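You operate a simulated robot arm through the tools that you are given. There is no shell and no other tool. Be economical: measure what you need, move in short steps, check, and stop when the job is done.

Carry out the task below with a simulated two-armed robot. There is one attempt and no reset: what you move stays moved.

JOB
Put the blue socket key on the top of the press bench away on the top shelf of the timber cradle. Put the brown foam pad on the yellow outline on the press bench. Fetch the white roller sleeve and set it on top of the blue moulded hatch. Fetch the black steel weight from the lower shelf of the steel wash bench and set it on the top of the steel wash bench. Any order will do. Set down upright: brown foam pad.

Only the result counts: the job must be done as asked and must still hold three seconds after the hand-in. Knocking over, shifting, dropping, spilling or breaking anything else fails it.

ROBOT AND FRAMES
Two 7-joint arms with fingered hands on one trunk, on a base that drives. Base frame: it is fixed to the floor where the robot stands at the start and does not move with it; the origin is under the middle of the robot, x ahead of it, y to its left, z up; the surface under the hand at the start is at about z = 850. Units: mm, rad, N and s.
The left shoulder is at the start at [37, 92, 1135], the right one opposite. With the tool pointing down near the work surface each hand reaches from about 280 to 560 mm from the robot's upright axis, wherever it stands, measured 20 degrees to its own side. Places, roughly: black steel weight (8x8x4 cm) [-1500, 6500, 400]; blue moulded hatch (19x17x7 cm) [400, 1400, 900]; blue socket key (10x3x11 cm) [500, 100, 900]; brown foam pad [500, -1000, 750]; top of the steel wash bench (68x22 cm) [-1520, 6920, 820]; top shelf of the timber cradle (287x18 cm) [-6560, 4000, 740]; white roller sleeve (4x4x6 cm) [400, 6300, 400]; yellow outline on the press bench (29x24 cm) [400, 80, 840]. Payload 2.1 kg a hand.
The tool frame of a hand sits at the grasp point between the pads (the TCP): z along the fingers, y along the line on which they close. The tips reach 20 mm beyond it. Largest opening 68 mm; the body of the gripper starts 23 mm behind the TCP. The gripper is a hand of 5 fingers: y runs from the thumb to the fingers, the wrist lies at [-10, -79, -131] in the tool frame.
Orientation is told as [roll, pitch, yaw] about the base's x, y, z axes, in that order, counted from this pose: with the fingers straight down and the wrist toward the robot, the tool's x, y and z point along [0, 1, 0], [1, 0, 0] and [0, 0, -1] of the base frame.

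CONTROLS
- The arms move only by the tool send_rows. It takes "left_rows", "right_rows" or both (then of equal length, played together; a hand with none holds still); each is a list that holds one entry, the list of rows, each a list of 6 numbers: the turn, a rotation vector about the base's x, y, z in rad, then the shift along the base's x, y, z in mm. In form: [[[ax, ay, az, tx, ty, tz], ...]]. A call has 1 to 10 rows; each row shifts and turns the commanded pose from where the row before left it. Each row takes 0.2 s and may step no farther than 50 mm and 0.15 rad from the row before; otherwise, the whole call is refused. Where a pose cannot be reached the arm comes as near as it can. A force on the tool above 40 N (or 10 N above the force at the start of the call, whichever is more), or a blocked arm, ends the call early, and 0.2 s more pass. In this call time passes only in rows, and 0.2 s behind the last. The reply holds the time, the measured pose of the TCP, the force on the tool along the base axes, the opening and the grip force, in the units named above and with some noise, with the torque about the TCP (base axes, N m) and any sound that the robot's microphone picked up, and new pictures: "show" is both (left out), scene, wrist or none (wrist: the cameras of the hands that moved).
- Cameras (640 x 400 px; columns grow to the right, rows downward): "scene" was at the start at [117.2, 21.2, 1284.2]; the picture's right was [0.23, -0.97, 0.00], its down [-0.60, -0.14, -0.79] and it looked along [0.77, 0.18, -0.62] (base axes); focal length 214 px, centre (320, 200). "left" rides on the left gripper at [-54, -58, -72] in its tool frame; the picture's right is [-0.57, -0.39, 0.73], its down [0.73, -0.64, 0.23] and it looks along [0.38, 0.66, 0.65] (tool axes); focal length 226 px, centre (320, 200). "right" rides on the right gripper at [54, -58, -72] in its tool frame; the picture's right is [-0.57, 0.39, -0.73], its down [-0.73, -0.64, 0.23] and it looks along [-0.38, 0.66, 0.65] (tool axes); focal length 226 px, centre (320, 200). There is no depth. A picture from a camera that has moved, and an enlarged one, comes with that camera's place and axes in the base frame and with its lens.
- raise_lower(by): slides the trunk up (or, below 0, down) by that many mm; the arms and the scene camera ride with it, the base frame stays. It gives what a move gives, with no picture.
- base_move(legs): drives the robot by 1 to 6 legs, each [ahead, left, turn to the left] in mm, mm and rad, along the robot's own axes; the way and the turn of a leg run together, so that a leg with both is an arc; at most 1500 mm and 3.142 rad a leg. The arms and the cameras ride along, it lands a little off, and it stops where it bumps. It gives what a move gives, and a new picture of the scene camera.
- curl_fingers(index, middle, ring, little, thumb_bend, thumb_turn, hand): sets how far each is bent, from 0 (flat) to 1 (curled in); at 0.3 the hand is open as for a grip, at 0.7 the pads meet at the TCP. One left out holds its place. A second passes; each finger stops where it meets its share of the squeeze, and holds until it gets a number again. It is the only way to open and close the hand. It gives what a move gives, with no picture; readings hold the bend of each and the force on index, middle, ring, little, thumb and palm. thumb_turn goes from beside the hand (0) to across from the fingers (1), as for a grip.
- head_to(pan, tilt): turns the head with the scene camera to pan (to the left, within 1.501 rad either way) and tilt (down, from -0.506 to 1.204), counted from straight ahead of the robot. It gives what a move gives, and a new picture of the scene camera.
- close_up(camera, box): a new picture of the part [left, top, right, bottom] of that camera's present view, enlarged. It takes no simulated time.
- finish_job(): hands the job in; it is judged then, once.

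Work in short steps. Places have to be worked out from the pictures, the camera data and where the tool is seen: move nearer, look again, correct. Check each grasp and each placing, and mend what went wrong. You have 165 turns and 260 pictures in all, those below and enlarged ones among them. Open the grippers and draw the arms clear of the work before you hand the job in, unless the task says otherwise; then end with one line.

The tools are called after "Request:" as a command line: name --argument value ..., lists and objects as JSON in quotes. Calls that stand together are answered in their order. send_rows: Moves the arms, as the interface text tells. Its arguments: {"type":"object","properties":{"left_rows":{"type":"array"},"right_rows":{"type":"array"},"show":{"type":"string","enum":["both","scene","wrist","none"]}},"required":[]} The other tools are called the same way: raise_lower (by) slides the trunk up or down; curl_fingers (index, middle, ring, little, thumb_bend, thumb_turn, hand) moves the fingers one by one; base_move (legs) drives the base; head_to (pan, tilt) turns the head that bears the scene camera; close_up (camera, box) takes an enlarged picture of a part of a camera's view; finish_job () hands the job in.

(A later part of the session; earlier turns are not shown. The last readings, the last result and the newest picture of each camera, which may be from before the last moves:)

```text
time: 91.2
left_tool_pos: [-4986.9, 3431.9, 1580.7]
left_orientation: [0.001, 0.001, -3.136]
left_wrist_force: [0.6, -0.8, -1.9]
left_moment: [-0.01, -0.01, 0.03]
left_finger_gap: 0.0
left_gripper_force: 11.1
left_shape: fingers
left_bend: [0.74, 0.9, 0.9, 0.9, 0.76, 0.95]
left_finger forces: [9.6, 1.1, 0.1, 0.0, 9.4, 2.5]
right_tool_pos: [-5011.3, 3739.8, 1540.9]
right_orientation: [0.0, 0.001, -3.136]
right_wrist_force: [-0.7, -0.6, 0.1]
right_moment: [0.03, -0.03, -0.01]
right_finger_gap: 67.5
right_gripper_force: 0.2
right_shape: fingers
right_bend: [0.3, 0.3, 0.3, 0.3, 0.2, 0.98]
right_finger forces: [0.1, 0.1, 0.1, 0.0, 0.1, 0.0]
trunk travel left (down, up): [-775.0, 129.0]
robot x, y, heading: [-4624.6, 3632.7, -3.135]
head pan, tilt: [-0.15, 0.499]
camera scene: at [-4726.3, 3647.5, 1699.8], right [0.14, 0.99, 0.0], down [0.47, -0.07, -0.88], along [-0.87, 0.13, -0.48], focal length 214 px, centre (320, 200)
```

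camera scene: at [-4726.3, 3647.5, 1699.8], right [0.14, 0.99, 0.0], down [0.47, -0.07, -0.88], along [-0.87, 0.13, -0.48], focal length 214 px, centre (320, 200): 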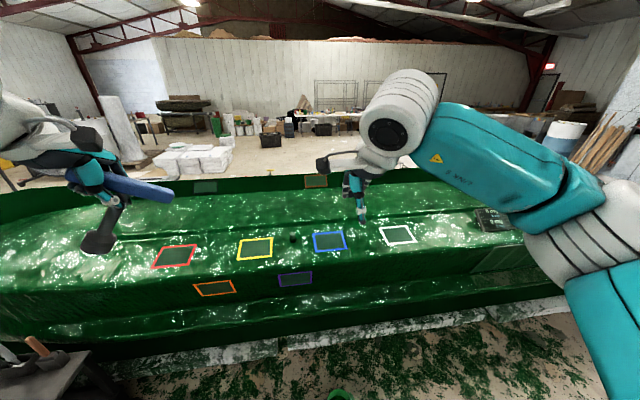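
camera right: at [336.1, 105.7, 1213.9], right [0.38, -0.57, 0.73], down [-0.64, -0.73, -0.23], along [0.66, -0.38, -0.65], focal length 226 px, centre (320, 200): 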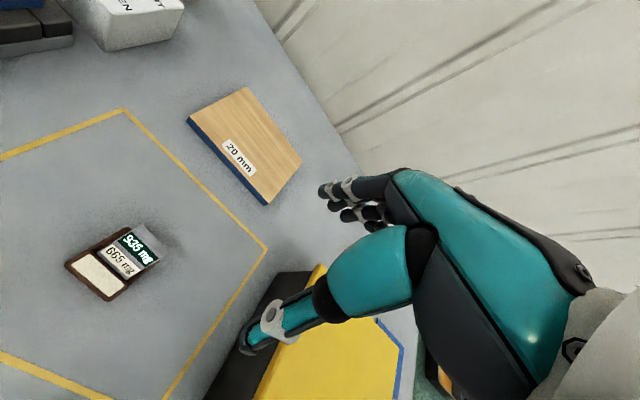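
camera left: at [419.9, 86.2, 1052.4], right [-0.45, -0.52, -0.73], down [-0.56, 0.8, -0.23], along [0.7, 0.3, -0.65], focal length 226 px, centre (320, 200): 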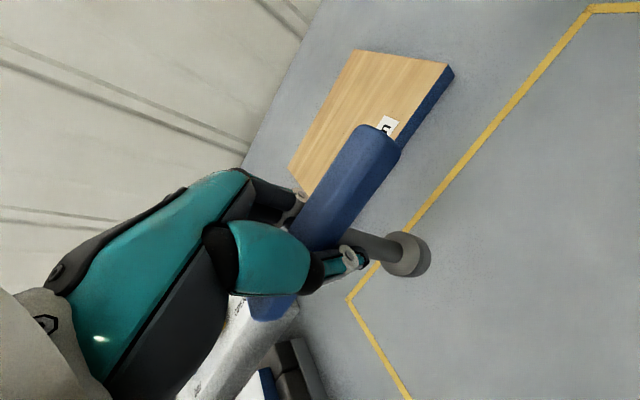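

The far gunwale is at x ≈ -6215, so the shelf must be on the far side. I lower the trunk and go around the boat's low-y end (tip near [-6000, 1040]), passing between cart and cardboard.

Request:
raise_lower --by -400

Request:
base_move --legs '[[-80, 0, 0], [0, 0, 1.57], [1500, 0, 0], [1500, 0, 0], [400, 0, 0], [0, 0, -1.57]]'

Request:
head_to --pan -0.2 --tilt 0.25

```text
time: 95.1
left_tool_pos: [-4986.5, 3431.3, 1180.9]
left_orientation: [0.001, 0.002, -3.136]
left_wrist_force: [-0.6, 0.1, -1.1]
left_moment: [0.0, -0.01, -0.01]
left_finger_gap: 0.0
left_gripper_force: 11.0
left_shape: fingers
left_bend: [0.74, 0.9, 0.9, 0.9, 0.76, 0.95]
left_finger forces: [9.7, 1.2, 0.0, 0.0, 9.5, 2.6]
right_tool_pos: [-5010.3, 3739.6, 1141.7]
right_orientation: [0.0, 0.001, -3.137]
right_wrist_force: [-0.6, -0.7, 0.4]
right_moment: [0.0, 0.01, 0.01]
right_finger_gap: 67.3
right_gripper_force: 0.0
right_shape: fingers
right_bend: [0.3, 0.3, 0.3, 0.3, 0.2, 0.98]
right_finger forces: [0.0, 0.1, 0.0, 0.1, 0.0, 0.1]
trunk travel left (down, up): [-375.0, 529.0]
robot x, y, heading: [-4625.4, 3632.9, -3.137]
head pan, tilt: [-0.15, 0.499]
```

```text
time: 120.0
left_tool_pos: [-4945.5, 20.1, 1180.8]
left_orientation: [0.002, -0.001, 3.127]
left_wrist_force: [0.1, 0.4, -2.0]
left_moment: [0.0, -0.01, 0.03]
left_finger_gap: 0.0
left_gripper_force: 11.6
left_shape: fingers
left_bend: [0.74, 0.9, 0.9, 0.9, 0.77, 0.95]
left_finger forces: [10.1, 1.5, 0.0, 0.1, 8.6, 3.1]
right_tool_pos: [-4962.1, 331.2, 1141.4]
right_orientation: [0.001, 0.001, 3.127]
right_wrist_force: [0.0, -0.3, 0.1]
right_moment: [0.02, 0.03, 0.01]
right_finger_gap: 67.4
right_gripper_force: 0.1
right_shape: fingers
right_bend: [0.3, 0.3, 0.3, 0.3, 0.2, 0.98]
right_finger forces: [0.1, 0.1, 0.0, 0.0, 0.1, 0.0]
trunk travel left (down, up): [-375.0, 529.0]
robot x, y, heading: [-4582.1, 215.0, 3.126]
head pan, tilt: [-0.15, 0.499]
camera scene: at [-4702.8, 232.4, 1298.8], right [0.16, 0.99, 0.0], down [0.47, -0.08, -0.88], along [-0.87, 0.14, -0.48], focal length 214 px, centre (320, 200)
```

scene: 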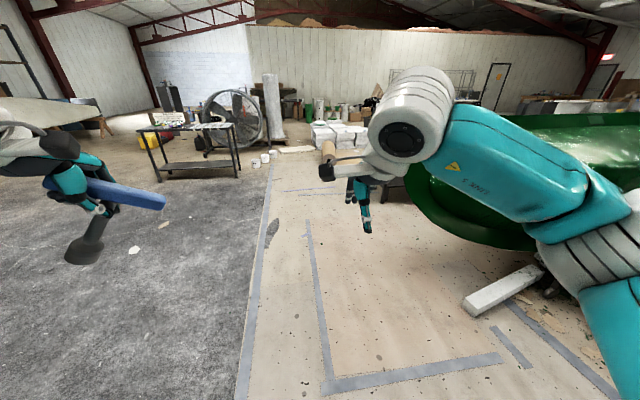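

```text
time: 120.8
left_tool_pos: [-4945.7, 21.1, 1180.5]
left_orientation: [0.001, 0.001, 3.129]
left_wrist_force: [-0.4, 0.0, -0.5]
left_moment: [-0.02, -0.05, 0.02]
left_finger_gap: 0.0
left_gripper_force: 11.3
left_shape: fingers
left_bend: [0.74, 0.9, 0.9, 0.9, 0.77, 0.95]
left_finger forces: [10.1, 1.4, 0.0, 0.1, 8.7, 3.1]
right_tool_pos: [-4962.5, 331.1, 1141.1]
right_orientation: [0.001, 0.0, 3.129]
right_wrist_force: [0.4, 0.5, 0.1]
right_moment: [-0.01, 0.01, -0.02]
right_finger_gap: 67.5
right_gripper_force: 0.0
right_shape: fingers
right_bend: [0.3, 0.3, 0.3, 0.3, 0.2, 0.98]
right_finger forces: [0.0, 0.0, 0.1, 0.0, 0.0, 0.0]
trunk travel left (down, up): [-375.0, 529.0]
robot x, y, heading: [-4580.7, 218.6, 3.129]
head pan, tilt: [-0.201, 0.25]
camera scene: at [-4704.3, 237.4, 1321.9], right [0.21, 0.98, 0.0], down [0.24, -0.05, -0.97], along [-0.95, 0.21, -0.25], focal length 214 px, centre (320, 200)
```

scene: 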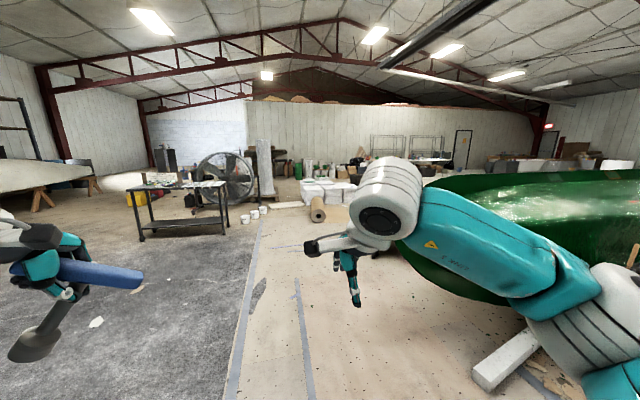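

The way around is clear. I drive past the tip to x ≈ -7250, turn toward +y and look along the far side.

Request:
base_move --legs '[[1300, 0, 0], [1350, 0, 0], [0, 0, -1.57]]'

Request:
head_to --pan -0.3 --tilt 0.3

```text
time: 137.5
left_tool_pos: [-7414.6, 647.7, 1180.3]
left_orientation: [0.002, -0.001, 1.525]
left_wrist_force: [0.9, -0.3, -0.7]
left_moment: [-0.02, -0.06, -0.02]
left_finger_gap: 0.0
left_gripper_force: 10.9
left_shape: fingers
left_bend: [0.74, 0.89, 0.9, 0.9, 0.77, 0.96]
left_finger forces: [10.2, 1.7, 0.0, 0.0, 8.2, 3.2]
right_tool_pos: [-7104.5, 654.9, 1140.1]
right_orientation: [0.0, 0.0, 1.527]
right_wrist_force: [0.1, -0.3, -0.1]
right_moment: [0.01, -0.01, 0.0]
right_finger_gap: 67.2
right_gripper_force: 0.0
right_shape: fingers
right_bend: [0.3, 0.3, 0.3, 0.3, 0.2, 0.98]
right_finger forces: [0.0, 0.1, 0.0, 0.1, 0.0, 0.0]
trunk travel left (down, up): [-375.0, 529.0]
robot x, y, heading: [-7230.9, 276.5, 1.528]
head pan, tilt: [-0.201, 0.25]
camera scene: at [-7206.8, 401.5, 1322.0], right [0.97, -0.24, 0.0], down [-0.06, -0.24, -0.97], along [0.24, 0.94, -0.25], focal length 214 px, centre (320, 200)
```

scene: 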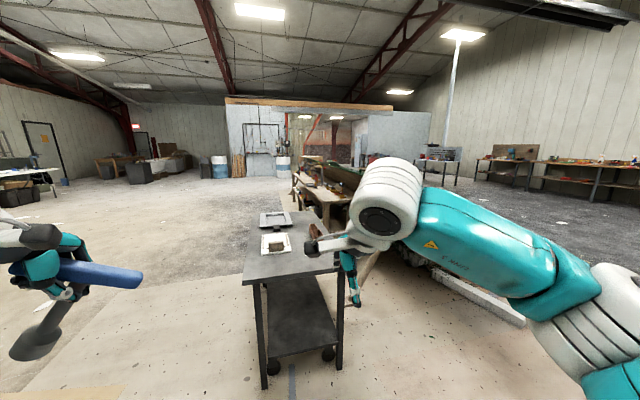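

```text
time: 138.2
left_tool_pos: [-7414.1, 647.7, 1180.8]
left_orientation: [0.002, 0.0, 1.526]
left_wrist_force: [0.6, 0.5, -1.6]
left_moment: [-0.03, 0.0, 0.03]
left_finger_gap: 0.2
left_gripper_force: 11.6
left_shape: fingers
left_bend: [0.74, 0.89, 0.9, 0.9, 0.77, 0.96]
left_finger forces: [10.2, 1.6, 0.1, 0.0, 8.2, 3.3]
right_tool_pos: [-7105.2, 654.4, 1141.5]
right_orientation: [-0.002, -0.001, 1.525]
right_wrist_force: [0.4, 0.3, -0.1]
right_moment: [0.02, -0.02, 0.03]
right_finger_gap: 67.5
right_gripper_force: 0.0
right_shape: fingers
right_bend: [0.3, 0.3, 0.3, 0.3, 0.2, 0.98]
right_finger forces: [0.1, 0.0, 0.0, 0.1, 0.1, 0.0]
trunk travel left (down, up): [-375.0, 529.0]
robot x, y, heading: [-7230.0, 274.8, 1.526]
head pan, tilt: [-0.3, 0.3]
camera scene: at [-7197.9, 398.8, 1317.3], right [0.94, -0.34, 0.0], down [-0.1, -0.28, -0.96], along [0.32, 0.9, -0.3], focal length 214 px, centre (320, 200)
```

scene: 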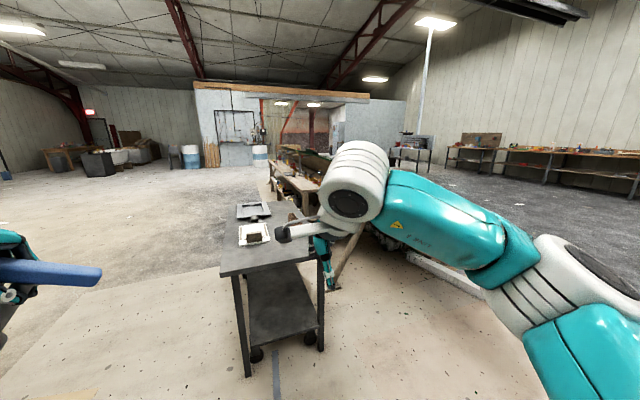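

There is a timber shelf structure along the boat's far side, and a dark cart in front at x −7300…−6850. I enlarge to see them.

Request:
close_up --camera "scene" --box '[210, 130, 370, 250]'

```text
3.33 times, centred on (290, 190) of scene
camera zoom: at [-7197.9, 398.8, 1317.3], right [0.94, -0.34, 0.0], down [-0.1, -0.28, -0.96], along [0.32, 0.9, -0.3], focal length 715 px, centre (420, 233)
```

zoom: 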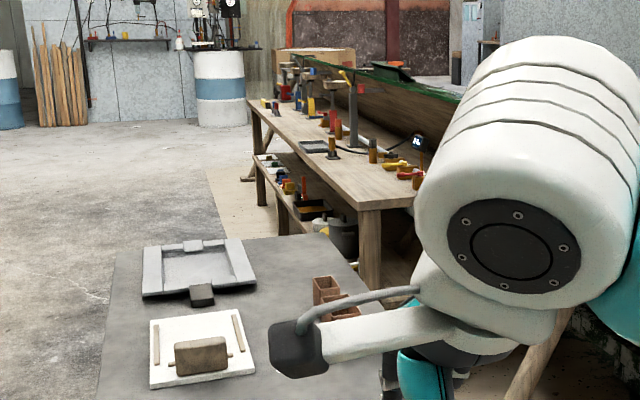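

The top shelf is a timber board (front edge x ≈ -6660, from y ≈ 2430) with several items on it. I check the left side for the paper roll before passing the cart.

Request:
head_to --pan 0.5 --tilt 0.5

```text
time: 139.3
left_tool_pos: [-7414.0, 648.0, 1182.0]
left_orientation: [0.001, -0.001, 1.524]
left_wrist_force: [0.3, 0.0, -0.4]
left_moment: [-0.02, -0.01, 0.0]
left_finger_gap: 0.0
left_gripper_force: 11.3
left_shape: fingers
left_bend: [0.74, 0.89, 0.9, 0.9, 0.77, 0.96]
left_finger forces: [10.2, 1.7, 0.1, 0.0, 8.2, 3.4]
right_tool_pos: [-7104.7, 654.9, 1140.0]
right_orientation: [0.0, 0.001, 1.527]
right_wrist_force: [0.5, -0.4, -0.1]
right_moment: [0.03, -0.02, -0.03]
right_finger_gap: 67.4
right_gripper_force: 0.1
right_shape: fingers
right_bend: [0.3, 0.3, 0.3, 0.3, 0.2, 0.98]
right_finger forces: [0.0, 0.0, 0.1, 0.0, 0.0, 0.0]
trunk travel left (down, up): [-375.0, 529.0]
robot x, y, heading: [-7226.9, 277.8, 1.527]
head pan, tilt: [0.499, 0.499]
camera scene: at [-7269.4, 392.7, 1298.9], right [0.9, 0.44, 0.0], down [0.21, -0.43, -0.88], along [-0.38, 0.79, -0.48], focal length 214 px, centre (320, 200)
```

scene: 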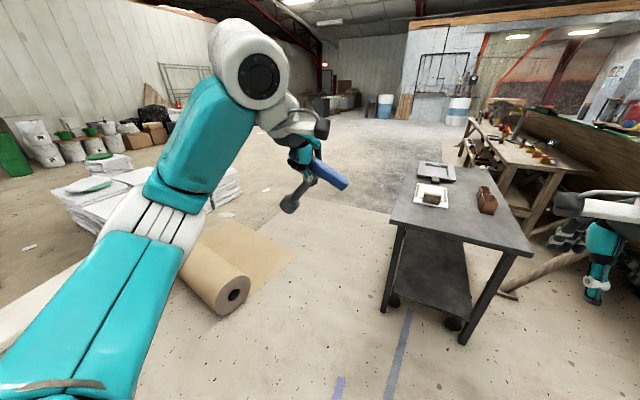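

There is room between the roll (x ≤ -8100) and cart (x ≥ -7340). I drive through at x ≈ -7700 and turn to face the shelf.

Request:
base_move --legs '[[300, 470, 0], [1500, 80, 0], [1200, 60, 0], [0, 0, -1.527]]'

Request:
head_to --pan 0.0 --tilt 0.4

```text
refused: leg 2 is longer than a leg can be; nothing moved
```

```text
time: 140.2
left_tool_pos: [-7414.9, 646.2, 1181.4]
left_orientation: [0.002, 0.0, 1.524]
left_wrist_force: [0.2, 0.8, -0.4]
left_moment: [-0.03, 0.01, -0.01]
left_finger_gap: 0.0
left_gripper_force: 12.0
left_shape: fingers
left_bend: [0.74, 0.89, 0.9, 0.9, 0.77, 0.96]
left_finger forces: [10.2, 1.6, 0.0, 0.0, 8.2, 3.3]
right_tool_pos: [-7104.3, 655.4, 1140.9]
right_orientation: [0.0, 0.0, 1.527]
right_wrist_force: [0.6, 0.7, 0.0]
right_moment: [0.03, 0.0, 0.0]
right_finger_gap: 67.4
right_gripper_force: 0.0
right_shape: fingers
right_bend: [0.3, 0.3, 0.3, 0.3, 0.2, 0.98]
right_finger forces: [0.0, 0.0, 0.0, 0.0, 0.0, 0.1]
trunk travel left (down, up): [-375.0, 529.0]
robot x, y, heading: [-7228.4, 279.4, 1.524]
head pan, tilt: [0.0, 0.4]
camera scene: at [-7225.4, 403.4, 1308.0], right [1.0, -0.04, 0.0], down [-0.02, -0.39, -0.92], along [0.04, 0.92, -0.39], focal length 214 px, centre (320, 200)
```

scene: 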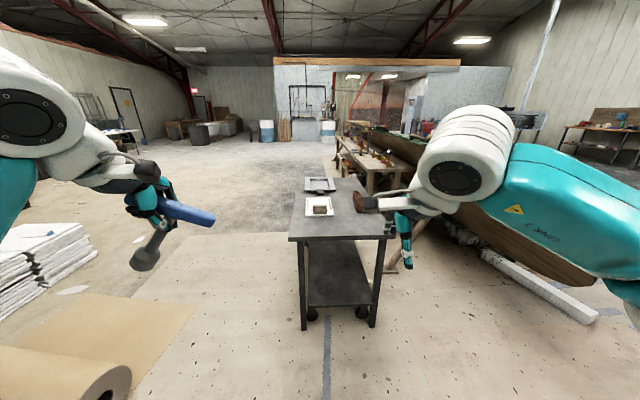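

The leg was slightly too long; I resend with shorter legs.

Request:
base_move --legs '[[300, 470, 0], [1400, 80, 0], [1300, 70, 0], [0, 0, -1.527]]'

```text
time: 159.8
left_tool_pos: [-7343.5, 3476.1, 1181.2]
left_orientation: [0.002, 0.001, 0.01]
left_wrist_force: [-0.6, 0.6, -0.9]
left_moment: [0.02, 0.01, 0.02]
left_finger_gap: 0.0
left_gripper_force: 11.5
left_shape: fingers
left_bend: [0.74, 0.89, 0.9, 0.9, 0.78, 0.96]
left_finger forces: [10.5, 1.7, 0.0, 0.0, 7.9, 3.2]
right_tool_pos: [-7319.1, 3167.0, 1141.1]
right_orientation: [0.0, -0.002, 0.012]
right_wrist_force: [-0.1, -0.7, 0.4]
right_moment: [0.01, 0.0, -0.02]
right_finger_gap: 67.5
right_gripper_force: 0.0
right_shape: fingers
right_bend: [0.3, 0.3, 0.3, 0.3, 0.2, 0.98]
right_finger forces: [0.1, 0.0, 0.0, 0.0, 0.0, 0.1]
trunk travel left (down, up): [-375.0, 529.0]
robot x, y, heading: [-7702.2, 3271.9, 0.012]
head pan, tilt: [0.0, 0.4]
camera scene: at [-7577.1, 3275.3, 1308.0], right [0.01, -1.0, 0.0], down [-0.39, 0.0, -0.92], along [0.92, 0.01, -0.39], focal length 214 px, centre (320, 200)
```

scene: 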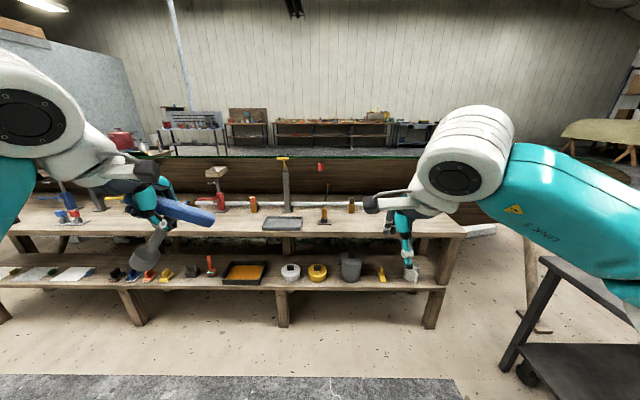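

The shelf strip spans rows ~216–235. I enlarge to pick a free spot.

Request:
close_up --camera "scene" --box '[200, 150, 460, 300]'

Request:
close_up --camera "scene" --box '[0, 150, 220, 300]'

```text
2.46 times, centred on (330, 225) of scene
camera zoom: at [-7577.1, 3275.3, 1308.0], right [0.01, -1.0, 0.0], down [-0.39, 0.0, -0.92], along [0.92, 0.01, -0.39], focal length 528 px, centre (295, 138)
```

zoom: 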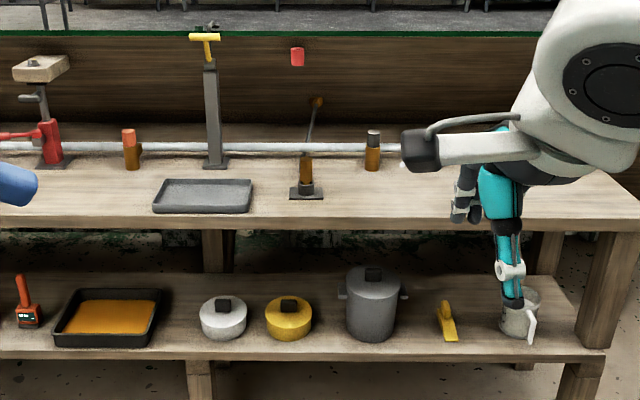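

```text
2.67 times, centred on (110, 225) of scene
camera zoom: at [-7577.1, 3275.3, 1308.0], right [0.01, -1.0, 0.0], down [-0.39, 0.0, -0.92], along [0.92, 0.01, -0.39], focal length 572 px, centre (880, 133)
```

zoom: 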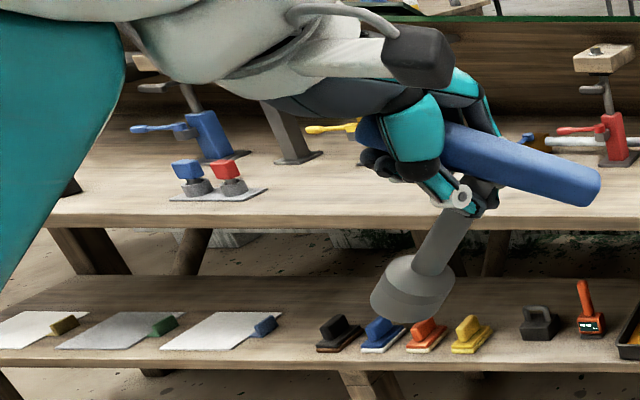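

The front strip is free from y ≈ 3580 to 4400. I'll aim at about [-6590, 3750]; driving the robot to about [-7060, 3585].

Request:
base_move --legs '[[0, 313, -0.012], [630, 0, 0]]'

Request:
head_to --pan 0.2 --tilt 0.75

```text
time: 164.9
left_tool_pos: [-6718.4, 3782.0, 1179.7]
left_orientation: [0.001, 0.0, 0.0]
left_wrist_force: [0.2, 0.3, -1.5]
left_moment: [0.02, 0.05, 0.03]
left_finger_gap: 0.3
left_gripper_force: 11.1
left_shape: fingers
left_bend: [0.74, 0.89, 0.9, 0.9, 0.78, 0.96]
left_finger forces: [10.4, 1.7, 0.0, 0.0, 7.9, 3.2]
right_tool_pos: [-6697.0, 3473.6, 1140.5]
right_orientation: [0.001, 0.001, -0.002]
right_wrist_force: [-0.1, 0.0, 0.0]
right_moment: [0.01, 0.03, 0.03]
right_finger_gap: 67.2
right_gripper_force: 0.1
right_shape: fingers
right_bend: [0.3, 0.3, 0.3, 0.3, 0.2, 0.98]
right_finger forces: [0.1, 0.0, 0.1, 0.1, 0.0, 0.0]
trunk travel left (down, up): [-375.0, 529.0]
robot x, y, heading: [-7078.1, 3581.0, -0.004]
head pan, tilt: [0.0, 0.4]
camera scene: at [-6954.8, 3583.9, 1308.0], right [0.0, -1.0, 0.0], down [-0.39, 0.0, -0.92], along [0.92, 0.0, -0.39], focal length 214 px, centre (320, 200)
```

scene: 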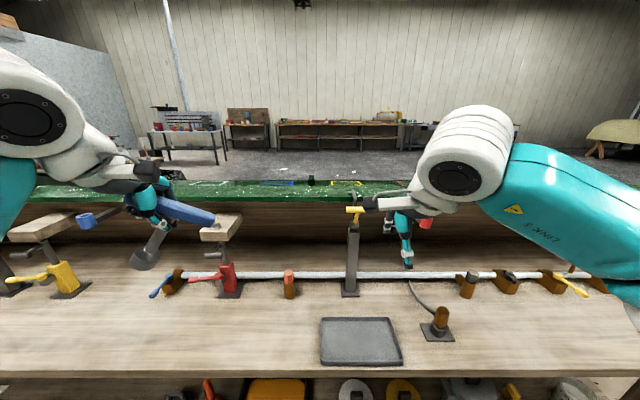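

```text
time: 165.8
left_tool_pos: [-6718.6, 3782.7, 1180.5]
left_orientation: [0.001, 0.0, 0.0]
left_wrist_force: [-0.2, -0.6, -0.8]
left_moment: [0.0, 0.02, 0.03]
left_finger_gap: 0.1
left_gripper_force: 11.9
left_shape: fingers
left_bend: [0.74, 0.89, 0.9, 0.9, 0.78, 0.96]
left_finger forces: [10.4, 1.9, 0.0, 0.0, 7.9, 3.3]
right_tool_pos: [-6697.2, 3472.4, 1140.8]
right_orientation: [-0.001, 0.0, -0.002]
right_wrist_force: [0.1, -0.4, -0.6]
right_moment: [-0.01, -0.01, 0.01]
right_finger_gap: 67.6
right_gripper_force: 0.1
right_shape: fingers
right_bend: [0.3, 0.3, 0.3, 0.3, 0.2, 0.98]
right_finger forces: [0.0, 0.0, 0.0, 0.1, 0.1, 0.1]
trunk travel left (down, up): [-375.0, 529.0]
robot x, y, heading: [-7082.3, 3584.9, 0.002]
head pan, tilt: [0.201, 0.75]
camera scene: at [-6966.3, 3600.4, 1276.9], right [0.2, -0.98, 0.0], down [-0.67, -0.14, -0.73], along [0.72, 0.15, -0.68], focal length 214 px, centre (320, 200)
```

scene: 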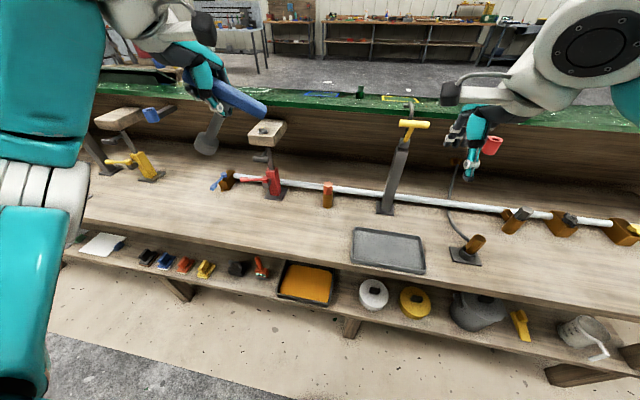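

The key appears to have swung in the grip. I look through the left camera.

Request:
close_up --camera "left" --box '[200, 100, 520, 300]'

Request:
close_up --camera "scene" --box '[130, 30, 310, 170]'

```text
2.00 times, centred on (360, 200) of left
camera zoom: at [-6776.3, 3728.2, 1253.1], right [-0.39, -0.57, -0.73], down [-0.64, 0.73, -0.23], along [0.66, 0.38, -0.65], focal length 452 px, centre (240, 200)
```

zoom: 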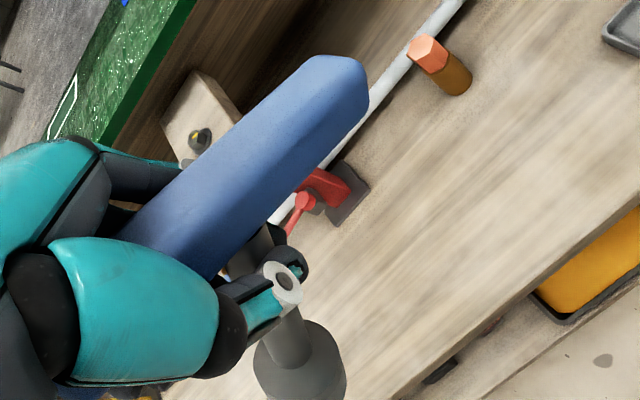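

```text
2.86 times, centred on (220, 100) of scene
camera zoom: at [-6966.3, 3600.4, 1276.9], right [0.2, -0.98, 0.0], down [-0.67, -0.14, -0.73], along [0.72, 0.15, -0.68], focal length 613 px, centre (606, 486)
```

zoom: 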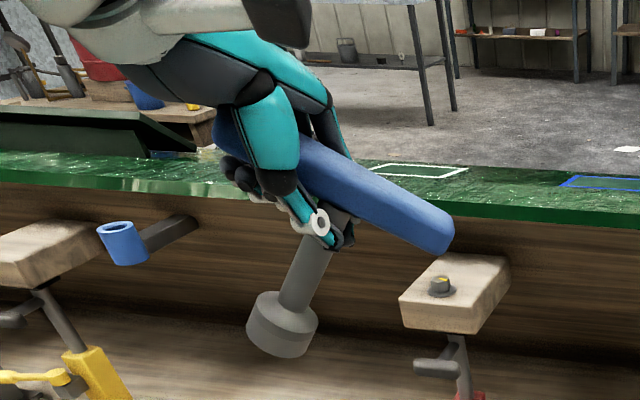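

The key has swung about 0.66 rad in the hand (foot toward +y). I roll the hand back by that amount while moving over the target spot, then check.

Request:
send_rows --left_rows '[[[-0.13, 0, 0, 22, -6, -8], [-0.13, 0, 0, 22, -6, -8], [-0.13, 0, 0, 22, -6, -8], [-0.13, 0, 0, 22, -6, -8], [-0.13, 0, 0, 22, -6, -8]]]'

Request:
close_up --camera "scene" --box '[180, 50, 360, 250]'

```text
time: 167.0
left_tool_pos: [-6608.3, 3751.5, 1139.5]
left_orientation: [-0.652, 0.002, -0.001]
left_wrist_force: [0.2, -0.7, -1.3]
left_moment: [-0.03, 0.02, -0.01]
left_finger_gap: 0.0
left_gripper_force: 10.5
left_shape: fingers
left_bend: [0.74, 0.89, 0.9, 0.9, 0.78, 0.96]
left_finger forces: [9.6, 1.8, 0.0, 0.0, 7.9, 2.6]
right_tool_pos: [-6697.0, 3472.9, 1139.4]
right_orientation: [-0.002, 0.0, -0.002]
right_wrist_force: [-1.3, -1.1, -0.2]
right_moment: [-0.01, -0.03, 0.01]
right_finger_gap: 67.8
right_gripper_force: 0.0
right_shape: fingers
right_bend: [0.3, 0.3, 0.3, 0.3, 0.2, 0.98]
right_finger forces: [0.1, 0.0, 0.1, 0.0, 0.0, 0.0]
trunk travel left (down, up): [-375.0, 529.0]
robot x, y, heading: [-7082.8, 3585.8, 0.004]
head pan, tilt: [0.201, 0.75]
camera scene: at [-6966.2, 3600.4, 1276.9], right [0.2, -0.98, 0.0], down [-0.67, -0.14, -0.73], along [0.72, 0.15, -0.68], focal length 214 px, centre (320, 200)
camera left: at [-6666.0, 3752.3, 1231.2], right [-0.39, -0.89, -0.24], down [-0.64, 0.44, -0.63], along [0.66, -0.09, -0.74], focal length 226 px, centre (320, 200)
```

scene: 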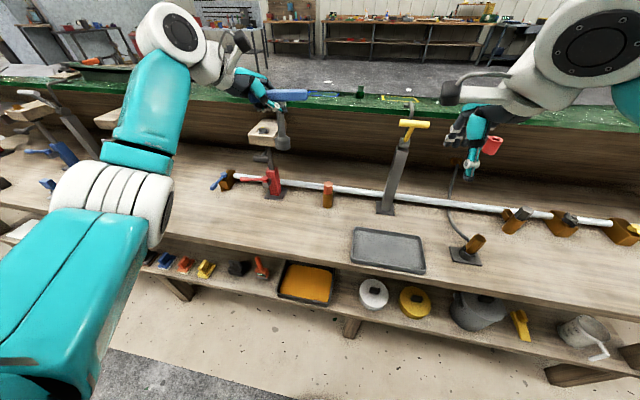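
left: 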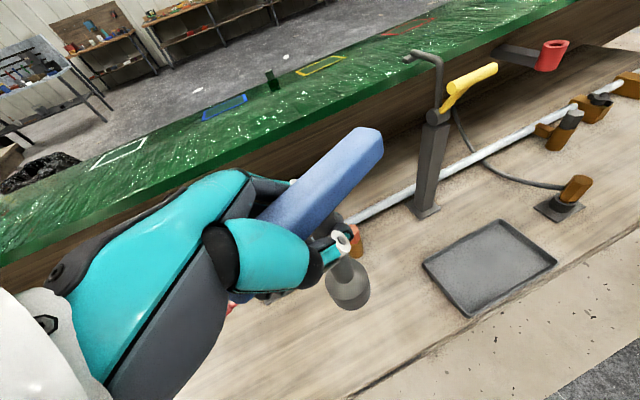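

```text
2.00 times, centred on (270, 150) of scene
camera zoom: at [-6966.2, 3600.4, 1276.9], right [0.2, -0.98, 0.0], down [-0.67, -0.14, -0.73], along [0.72, 0.15, -0.68], focal length 429 px, centre (420, 300)
```

zoom: 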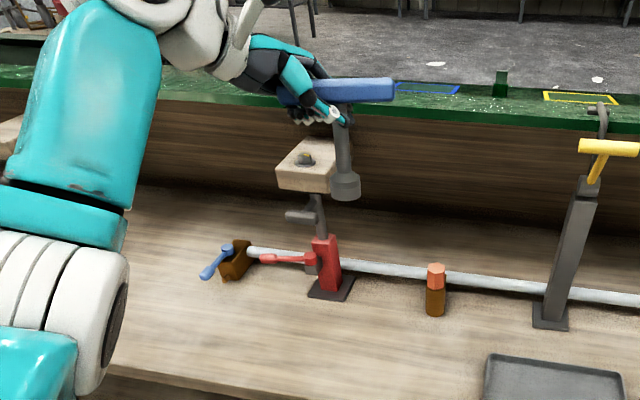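

The stem is now vertical, with the foot at about [-6602, 3748]. I descend most of the way to the shelf.

Request:
send_rows --left_rows '[[[0, 0, 0, 3, 0, -43], [0, 0, 0, 3, 0, -43], [0, 0, 0, 3, 0, -43], [0, 0, 0, 3, 0, -43], [0, 0, 0, 3, 0, -43], [0, 0, 0, 0, 0, -35]]]'

Request:
close_up --camera "scene" --box '[180, 100, 360, 300]'

```text
time: 168.4
left_tool_pos: [-6594.9, 3750.3, 890.4]
left_orientation: [-0.647, -0.001, 0.0]
left_wrist_force: [0.2, -1.0, -0.7]
left_moment: [-0.03, 0.02, 0.02]
left_finger_gap: 0.3
left_gripper_force: 10.1
left_shape: fingers
left_bend: [0.74, 0.89, 0.9, 0.9, 0.78, 0.96]
left_finger forces: [9.2, 1.9, 0.0, 0.0, 7.5, 2.7]
right_tool_pos: [-6697.6, 3473.0, 1141.3]
right_orientation: [0.0, 0.001, -0.002]
right_wrist_force: [0.1, 0.9, -0.4]
right_moment: [-0.01, -0.01, -0.01]
right_finger_gap: 67.5
right_gripper_force: 0.0
right_shape: fingers
right_bend: [0.3, 0.3, 0.3, 0.3, 0.2, 0.98]
right_finger forces: [0.1, 0.0, 0.1, 0.1, 0.1, 0.0]
trunk travel left (down, up): [-375.0, 529.0]
robot x, y, heading: [-7080.9, 3585.9, -0.001]
head pan, tilt: [0.201, 0.75]
camera scene: at [-6966.2, 3600.4, 1276.9], right [0.2, -0.98, 0.0], down [-0.67, -0.14, -0.73], along [0.72, 0.15, -0.68], focal length 214 px, centre (320, 200)
camera left: at [-6652.9, 3751.5, 980.8], right [-0.39, -0.89, -0.24], down [-0.64, 0.45, -0.63], along [0.66, -0.09, -0.74], focal length 226 px, centre (320, 200)
```

scene: 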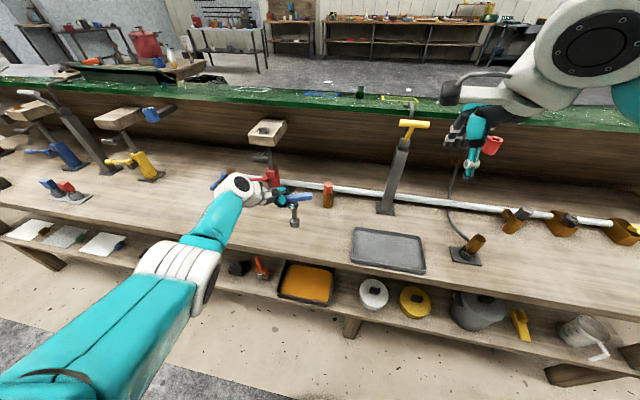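
left: 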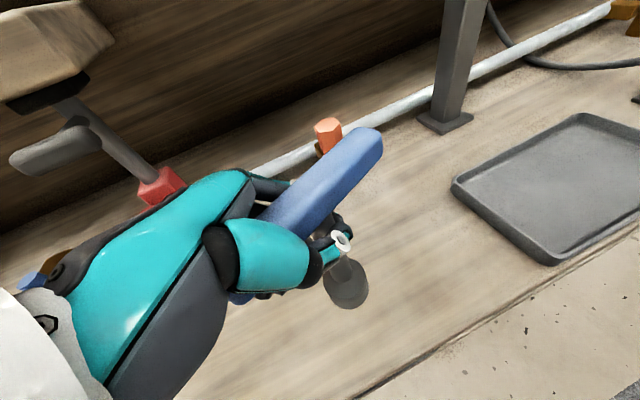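

```text
2.00 times, centred on (270, 200) of scene
camera zoom: at [-6966.2, 3600.4, 1276.9], right [0.2, -0.98, 0.0], down [-0.67, -0.14, -0.73], along [0.72, 0.15, -0.68], focal length 429 px, centre (420, 200)
```

zoom: 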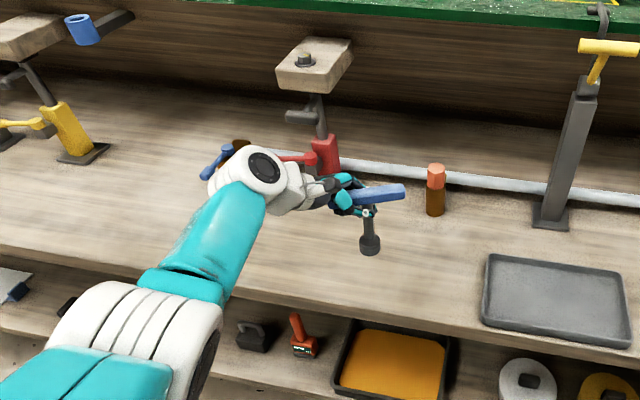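

I lower further in small steps, feeling for contact.

Request:
send_rows --left_rows '[[[0, 0, 0, 0, 0, -20], [0, 0, 0, 0, 0, -18]]]' --show "none"

Request:
send_rows --left_rows '[[[0, 0, 0, 0, 0, -5], [0, 0, 0, 0, 0, -4]]]' --show "none"

Request:
close_up --camera "left" --box '[200, 100, 520, 340]'

```text
time: 169.0
left_tool_pos: [-6597.3, 3746.8, 854.2]
left_orientation: [-0.649, -0.002, -0.001]
left_wrist_force: [0.7, 0.7, -0.3]
left_moment: [0.0, 0.03, -0.02]
left_finger_gap: 0.1
left_gripper_force: 10.1
left_shape: fingers
left_bend: [0.74, 0.89, 0.9, 0.9, 0.78, 0.96]
left_finger forces: [8.9, 1.9, 0.0, 0.0, 6.8, 3.0]
left hand out of reach, approached as far as the arm can: row 2
right_tool_pos: [-6697.0, 3473.5, 1141.5]
right_orientation: [-0.003, 0.0, -0.003]
right_wrist_force: [0.5, 0.3, -0.2]
right_moment: [0.01, 0.01, 0.01]
right_finger_gap: 67.5
right_gripper_force: 0.0
right_shape: fingers
right_bend: [0.3, 0.3, 0.3, 0.3, 0.2, 0.98]
right_finger forces: [0.0, 0.0, 0.0, 0.0, 0.0, 0.1]
trunk travel left (down, up): [-375.0, 529.0]
robot x, y, heading: [-7081.7, 3581.8, -0.002]
head pan, tilt: [0.201, 0.75]
```

```text
time: 169.6
left_tool_pos: [-6600.8, 3743.5, 845.0]
left_orientation: [-0.65, 0.0, 0.0]
left_wrist_force: [0.5, -0.4, -1.3]
left_moment: [0.01, 0.02, 0.0]
left_finger_gap: 0.0
left_gripper_force: 10.9
left_shape: fingers
left_bend: [0.74, 0.89, 0.9, 0.9, 0.78, 0.96]
left_finger forces: [8.9, 1.9, 0.1, 0.1, 6.9, 3.1]
left hand out of reach, approached as far as the arm can: row 2
right_tool_pos: [-6697.5, 3473.6, 1141.8]
right_orientation: [0.0, 0.0, -0.001]
right_wrist_force: [0.3, -0.3, -0.2]
right_moment: [-0.02, 0.0, 0.0]
right_finger_gap: 67.4
right_gripper_force: 0.1
right_shape: fingers
right_bend: [0.3, 0.3, 0.3, 0.3, 0.2, 0.98]
right_finger forces: [0.0, 0.0, 0.1, 0.1, 0.0, 0.0]
trunk travel left (down, up): [-375.0, 529.0]
robot x, y, heading: [-7077.1, 3583.7, -0.0]
head pan, tilt: [0.201, 0.75]
```

```text
1.67 times, centred on (360, 220) of left
camera zoom: at [-6659.0, 3744.2, 936.3], right [-0.39, -0.89, -0.24], down [-0.64, 0.45, -0.63], along [0.66, -0.09, -0.74], focal length 377 px, centre (253, 167)
```

zoom: 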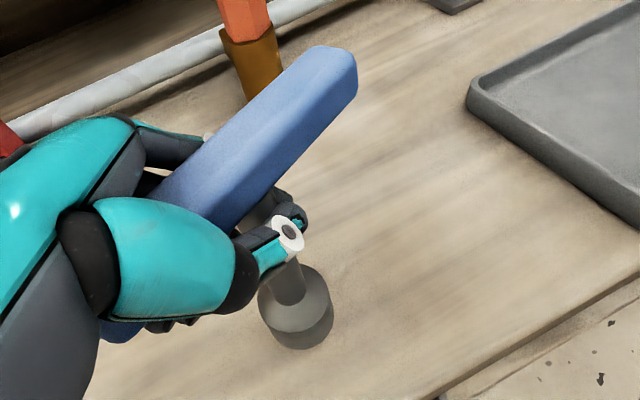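

The arm is at its reach limit, so I lower the trunk in small steps instead.

Request:
raise_lower --by -5

Request:
raise_lower --by -3

Request:
close_up --camera "left" --box '[280, 200, 440, 320]'

```text
time: 170.1
left_tool_pos: [-6600.4, 3743.9, 839.3]
left_orientation: [-0.65, 0.0, -0.002]
left_wrist_force: [0.3, 0.1, -1.0]
left_moment: [-0.03, 0.02, -0.02]
left_finger_gap: 0.0
left_gripper_force: 10.4
left_shape: fingers
left_bend: [0.74, 0.89, 0.9, 0.9, 0.78, 0.96]
left_finger forces: [8.9, 1.8, 0.0, 0.0, 6.9, 3.1]
right_tool_pos: [-6697.0, 3473.7, 1135.6]
right_orientation: [0.0, 0.002, 0.001]
right_wrist_force: [0.0, 0.4, 0.4]
right_moment: [0.02, 0.01, 0.03]
right_finger_gap: 67.5
right_gripper_force: 0.1
right_shape: fingers
right_bend: [0.3, 0.3, 0.3, 0.3, 0.2, 0.98]
right_finger forces: [0.1, 0.1, 0.0, 0.0, 0.0, 0.1]
trunk travel left (down, up): [-370.0, 534.0]
robot x, y, heading: [-7079.6, 3581.4, -0.002]
head pan, tilt: [0.201, 0.75]
```

```text
time: 170.6
left_tool_pos: [-6601.0, 3743.3, 837.5]
left_orientation: [-0.648, 0.0, 0.001]
left_wrist_force: [0.3, 0.2, -2.1]
left_moment: [0.02, -0.01, -0.04]
left_finger_gap: 0.0
left_gripper_force: 10.8
left_shape: fingers
left_bend: [0.74, 0.89, 0.9, 0.9, 0.78, 0.96]
left_finger forces: [8.9, 1.9, 0.1, 0.0, 6.9, 3.1]
right_tool_pos: [-6696.3, 3472.6, 1133.2]
right_orientation: [0.001, 0.0, 0.0]
right_wrist_force: [0.2, -0.6, 0.2]
right_moment: [0.01, 0.04, -0.02]
right_finger_gap: 67.5
right_gripper_force: 0.0
right_shape: fingers
right_bend: [0.3, 0.3, 0.3, 0.3, 0.2, 0.98]
right_finger forces: [0.1, 0.1, 0.0, 0.0, 0.1, 0.1]
trunk travel left (down, up): [-367.0, 537.0]
robot x, y, heading: [-7081.1, 3580.7, 0.003]
head pan, tilt: [0.201, 0.75]
```

```text
3.33 times, centred on (360, 260) of left
camera zoom: at [-6658.9, 3744.4, 928.1], right [-0.39, -0.89, -0.24], down [-0.64, 0.45, -0.63], along [0.66, -0.09, -0.74], focal length 754 px, centre (187, 0)
```

zoom: 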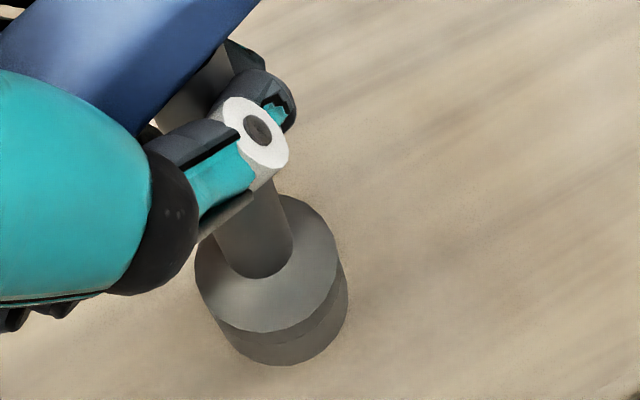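

No contact yet; continuing.

Request:
raise_lower --by -4

Request:
raise_lower --by -3

```text
time: 171.2
left_tool_pos: [-6601.6, 3743.8, 832.0]
left_orientation: [-0.65, 0.002, -0.002]
left_wrist_force: [0.0, 0.7, -0.8]
left_moment: [-0.03, 0.02, 0.01]
left_finger_gap: 0.2
left_gripper_force: 10.6
left_shape: fingers
left_bend: [0.74, 0.89, 0.9, 0.9, 0.78, 0.96]
left_finger forces: [9.0, 1.8, 0.1, 0.0, 7.0, 3.1]
right_tool_pos: [-6698.5, 3472.8, 1128.2]
right_orientation: [0.0, 0.0, 0.0]
right_wrist_force: [-0.2, -0.5, -0.3]
right_moment: [-0.02, -0.01, 0.01]
right_finger_gap: 67.6
right_gripper_force: 0.1
right_shape: fingers
right_bend: [0.3, 0.3, 0.3, 0.3, 0.2, 0.98]
right_finger forces: [0.0, 0.0, 0.0, 0.0, 0.0, 0.1]
trunk travel left (down, up): [-363.0, 541.0]
robot x, y, heading: [-7081.2, 3582.3, 0.002]
head pan, tilt: [0.201, 0.75]
```

```text
time: 171.7
left_tool_pos: [-6600.6, 3743.4, 830.9]
left_orientation: [-0.648, -0.001, -0.001]
left_wrist_force: [-1.2, 0.4, -1.2]
left_moment: [0.01, 0.0, -0.05]
left_finger_gap: 0.0
left_gripper_force: 10.3
left_shape: fingers
left_bend: [0.74, 0.89, 0.9, 0.9, 0.78, 0.96]
left_finger forces: [8.8, 1.9, 0.0, 0.0, 6.9, 3.1]
right_tool_pos: [-6696.4, 3472.2, 1126.2]
right_orientation: [-0.001, 0.0, -0.001]
right_wrist_force: [0.4, -0.2, 0.5]
right_moment: [0.03, 0.0, 0.02]
right_finger_gap: 67.7
right_gripper_force: 0.1
right_shape: fingers
right_bend: [0.3, 0.3, 0.3, 0.3, 0.2, 0.98]
right_finger forces: [0.0, 0.1, 0.0, 0.0, 0.0, 0.0]
trunk travel left (down, up): [-360.0, 544.0]
robot x, y, heading: [-7080.6, 3581.7, 0.001]
head pan, tilt: [0.201, 0.75]
```

Still free; continuing down.

Request:
raise_lower --by -4

Request:
raise_lower --by -3

Request:
close_up --camera "left" --box '[280, 200, 440, 320]'

Request:
close_up --camera "scene" --box '[240, 170, 360, 260]'

```text
time: 172.2
left_tool_pos: [-6600.0, 3743.3, 824.0]
left_orientation: [-0.65, 0.001, -0.002]
left_wrist_force: [-0.2, 0.5, -1.2]
left_moment: [-0.02, -0.01, -0.02]
left_finger_gap: 0.0
left_gripper_force: 10.2
left_shape: fingers
left_bend: [0.74, 0.89, 0.9, 0.9, 0.78, 0.96]
left_finger forces: [8.9, 1.9, 0.0, 0.0, 6.9, 3.1]
right_tool_pos: [-6697.6, 3473.2, 1121.7]
right_orientation: [0.0, 0.0, -0.002]
right_wrist_force: [0.2, -0.5, -0.4]
right_moment: [0.02, 0.01, -0.02]
right_finger_gap: 67.5
right_gripper_force: 0.1
right_shape: fingers
right_bend: [0.3, 0.3, 0.3, 0.3, 0.2, 0.98]
right_finger forces: [0.0, 0.1, 0.0, 0.0, 0.0, 0.0]
trunk travel left (down, up): [-356.0, 548.0]
robot x, y, heading: [-7078.9, 3582.1, 0.001]
head pan, tilt: [0.201, 0.75]
```

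```text
time: 172.7
left_tool_pos: [-6600.4, 3745.0, 822.7]
left_orientation: [-0.649, 0.0, -0.002]
left_wrist_force: [-0.7, 0.0, -1.2]
left_moment: [-0.02, 0.0, -0.02]
left_finger_gap: 0.0
left_gripper_force: 10.8
left_shape: fingers
left_bend: [0.74, 0.89, 0.9, 0.9, 0.78, 0.96]
left_finger forces: [8.9, 1.9, 0.0, 0.1, 7.0, 3.2]
right_tool_pos: [-6698.0, 3472.7, 1119.3]
right_orientation: [-0.002, -0.001, -0.001]
right_wrist_force: [0.0, 0.6, -0.4]
right_moment: [-0.01, 0.01, 0.0]
right_finger_gap: 67.5
right_gripper_force: 0.2
right_shape: fingers
right_bend: [0.3, 0.3, 0.3, 0.3, 0.2, 0.98]
right_finger forces: [0.0, 0.0, 0.0, 0.0, 0.1, 0.1]
trunk travel left (down, up): [-353.0, 551.0]
robot x, y, heading: [-7076.9, 3580.3, -0.002]
head pan, tilt: [0.201, 0.75]
```

```text
3.33 times, centred on (360, 260) of left
camera zoom: at [-6658.9, 3744.2, 914.2], right [-0.39, -0.89, -0.24], down [-0.64, 0.45, -0.63], along [0.66, -0.09, -0.74], focal length 754 px, centre (187, 0)
```

zoom: 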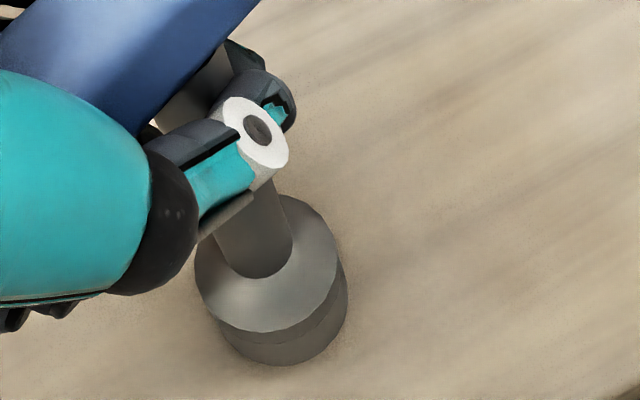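

```text
4.44 times, centred on (300, 215) of scene
camera zoom: at [-6963.5, 3600.4, 1254.7], right [0.2, -0.98, 0.0], down [-0.67, -0.14, -0.73], along [0.72, 0.15, -0.68], focal length 953 px, centre (409, 133)
```

zoom: 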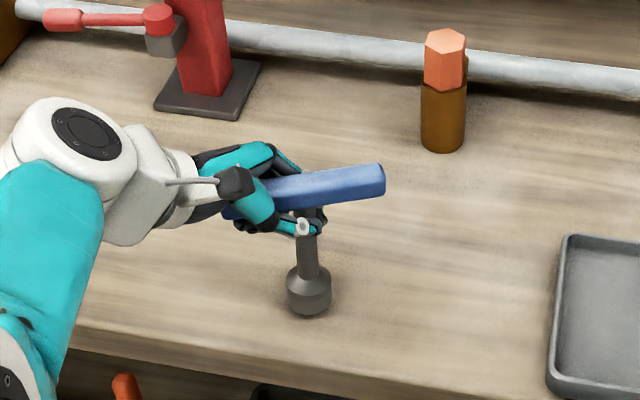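

Very close now. The stem seems tilted about 0.08 rad still, so I trim the roll slightly, then continue down.

Request:
send_rows --left_rows '[[[-0.08, 0, 0, 0, 0, 2]]]' --show "none"

Request:
raise_lower --by -4

Request:
raise_lower --by -3

Request:
close_up --camera "scene" --box '[240, 170, 360, 260]'

```text
time: 173.1
left_tool_pos: [-6603.5, 3742.4, 825.7]
left_orientation: [-0.73, 0.0, -0.002]
left_wrist_force: [-1.3, -0.1, 0.1]
left_moment: [0.07, 0.0, 0.02]
left_finger_gap: 0.0
left_gripper_force: 10.2
left_shape: fingers
left_bend: [0.74, 0.89, 0.9, 0.9, 0.78, 0.96]
left_finger forces: [8.9, 2.0, 0.1, 0.1, 7.0, 3.1]
left hand out of reach, approached as far as the arm can: row 1
right_tool_pos: [-6697.3, 3473.2, 1119.1]
right_orientation: [-0.002, -0.001, -0.002]
right_wrist_force: [0.4, 0.7, 1.0]
right_moment: [0.0, 0.0, -0.02]
right_finger_gap: 67.5
right_gripper_force: 0.1
right_shape: fingers
right_bend: [0.3, 0.3, 0.3, 0.3, 0.2, 0.98]
right_finger forces: [0.0, 0.1, 0.0, 0.1, 0.0, 0.1]
trunk travel left (down, up): [-353.0, 551.0]
robot x, y, heading: [-7080.4, 3581.9, 0.001]
head pan, tilt: [0.201, 0.75]
```

```text
time: 173.7
left_tool_pos: [-6603.0, 3742.3, 822.7]
left_orientation: [-0.73, -0.001, 0.0]
left_wrist_force: [-0.1, 0.5, -1.8]
left_moment: [0.02, -0.03, 0.0]
left_finger_gap: 0.0
left_gripper_force: 10.5
left_shape: fingers
left_bend: [0.74, 0.89, 0.9, 0.9, 0.78, 0.96]
left_finger forces: [8.9, 1.9, 0.0, 0.0, 7.1, 3.0]
right_tool_pos: [-6696.7, 3472.7, 1115.3]
right_orientation: [-0.001, 0.0, -0.002]
right_wrist_force: [-0.2, 0.7, -0.5]
right_moment: [0.02, 0.0, -0.03]
right_finger_gap: 67.4
right_gripper_force: 0.0
right_shape: fingers
right_bend: [0.3, 0.3, 0.3, 0.3, 0.2, 0.98]
right_finger forces: [0.1, 0.1, 0.0, 0.1, 0.1, 0.0]
trunk travel left (down, up): [-349.0, 555.0]
robot x, y, heading: [-7078.1, 3583.4, 0.001]
head pan, tilt: [0.201, 0.75]
```

```text
time: 174.2
left_tool_pos: [-6603.7, 3741.3, 820.0]
left_orientation: [-0.732, 0.001, -0.003]
left_wrist_force: [-0.1, -1.5, -0.5]
left_moment: [-0.01, -0.02, -0.01]
left_finger_gap: 0.0
left_gripper_force: 10.6
left_shape: fingers
left_bend: [0.74, 0.89, 0.9, 0.9, 0.78, 0.96]
left_finger forces: [8.9, 1.9, 0.0, 0.0, 7.0, 3.2]
right_tool_pos: [-6697.6, 3473.4, 1112.2]
right_orientation: [0.001, 0.001, -0.001]
right_wrist_force: [-1.0, 0.4, 0.3]
right_moment: [0.01, 0.0, 0.0]
right_finger_gap: 67.5
right_gripper_force: 0.0
right_shape: fingers
right_bend: [0.3, 0.3, 0.3, 0.3, 0.2, 0.98]
right_finger forces: [0.0, 0.0, 0.0, 0.0, 0.0, 0.0]
trunk travel left (down, up): [-346.0, 558.0]
robot x, y, heading: [-7077.8, 3582.4, 0.0]
head pan, tilt: [0.201, 0.75]
```

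```text
4.44 times, centred on (300, 215) of scene
camera zoom: at [-6962.5, 3600.4, 1247.6], right [0.2, -0.98, 0.0], down [-0.67, -0.14, -0.73], along [0.72, 0.15, -0.68], focal length 953 px, centre (409, 133)
```

zoom: 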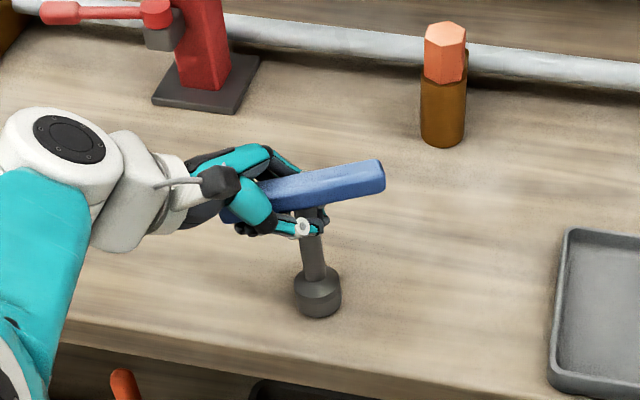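

The stem is vertical now. I continue down for contact.

Request:
raise_lower --by -3

Request:
raise_lower --by -3

Request:
raise_lower --by -3

```text
time: 174.7
left_tool_pos: [-6602.9, 3742.4, 817.5]
left_orientation: [-0.728, -0.001, -0.002]
left_wrist_force: [-0.6, 0.6, 6.4]
left_moment: [0.11, 0.0, 0.03]
left_finger_gap: 0.0
left_gripper_force: 10.4
left_shape: fingers
left_bend: [0.75, 0.9, 0.9, 0.9, 0.79, 0.95]
left_finger forces: [8.1, 0.8, 0.0, 0.0, 7.4, 5.8]
right_tool_pos: [-6697.5, 3472.3, 1109.4]
right_orientation: [0.0, -0.001, -0.003]
right_wrist_force: [-0.5, 1.0, 1.0]
right_moment: [0.03, 0.04, 0.02]
right_finger_gap: 67.3
right_gripper_force: 0.1
right_shape: fingers
right_bend: [0.3, 0.3, 0.3, 0.3, 0.2, 0.98]
right_finger forces: [0.0, 0.1, 0.0, 0.0, 0.0, 0.1]
trunk travel left (down, up): [-343.0, 561.0]
robot x, y, heading: [-7081.0, 3583.4, 0.004]
head pan, tilt: [0.201, 0.75]
```

```text
time: 175.2
left_tool_pos: [-6605.0, 3743.2, 815.5]
left_orientation: [-0.729, -0.003, 0.001]
left_wrist_force: [-2.3, 4.3, 21.5]
left_moment: [0.35, -0.06, -0.03]
left_finger_gap: 0.0
left_gripper_force: 15.1
left_shape: fingers
left_bend: [0.75, 0.9, 0.9, 0.9, 0.8, 0.95]
left_finger forces: [8.0, 0.1, 0.0, 0.0, 10.0, 13.0]
right_tool_pos: [-6699.3, 3473.4, 1106.7]
right_orientation: [0.001, -0.002, 0.001]
right_wrist_force: [1.0, -0.8, -0.5]
right_moment: [-0.02, 0.0, 0.0]
right_finger_gap: 67.6
right_gripper_force: 0.1
right_shape: fingers
right_bend: [0.3, 0.3, 0.3, 0.3, 0.2, 0.98]
right_finger forces: [0.0, 0.0, 0.0, 0.1, 0.0, 0.0]
trunk travel left (down, up): [-340.0, 564.0]
robot x, y, heading: [-7081.5, 3582.1, -0.004]
head pan, tilt: [0.201, 0.75]
```

```text
time: 175.7
left_tool_pos: [-6605.9, 3741.5, 813.0]
left_orientation: [-0.73, -0.006, -0.001]
left_wrist_force: [-4.5, 4.1, 34.2]
left_moment: [0.38, -0.07, -0.04]
left_finger_gap: 0.1
left_gripper_force: 23.6
left_shape: fingers
left_bend: [0.75, 0.9, 0.9, 0.9, 0.81, 0.93]
left_finger forces: [9.0, 0.0, 0.0, 0.1, 21.9, 16.0]
right_tool_pos: [-6698.9, 3473.0, 1103.9]
right_orientation: [0.0, -0.002, -0.002]
right_wrist_force: [-0.1, 0.0, -0.2]
right_moment: [-0.03, -0.02, -0.01]
right_finger_gap: 67.7
right_gripper_force: 0.1
right_shape: fingers
right_bend: [0.3, 0.3, 0.3, 0.3, 0.2, 0.98]
right_finger forces: [0.0, 0.0, 0.0, 0.0, 0.0, 0.1]
trunk travel left (down, up): [-337.0, 567.0]
robot x, y, heading: [-7081.6, 3581.0, 0.001]
head pan, tilt: [0.201, 0.75]
```

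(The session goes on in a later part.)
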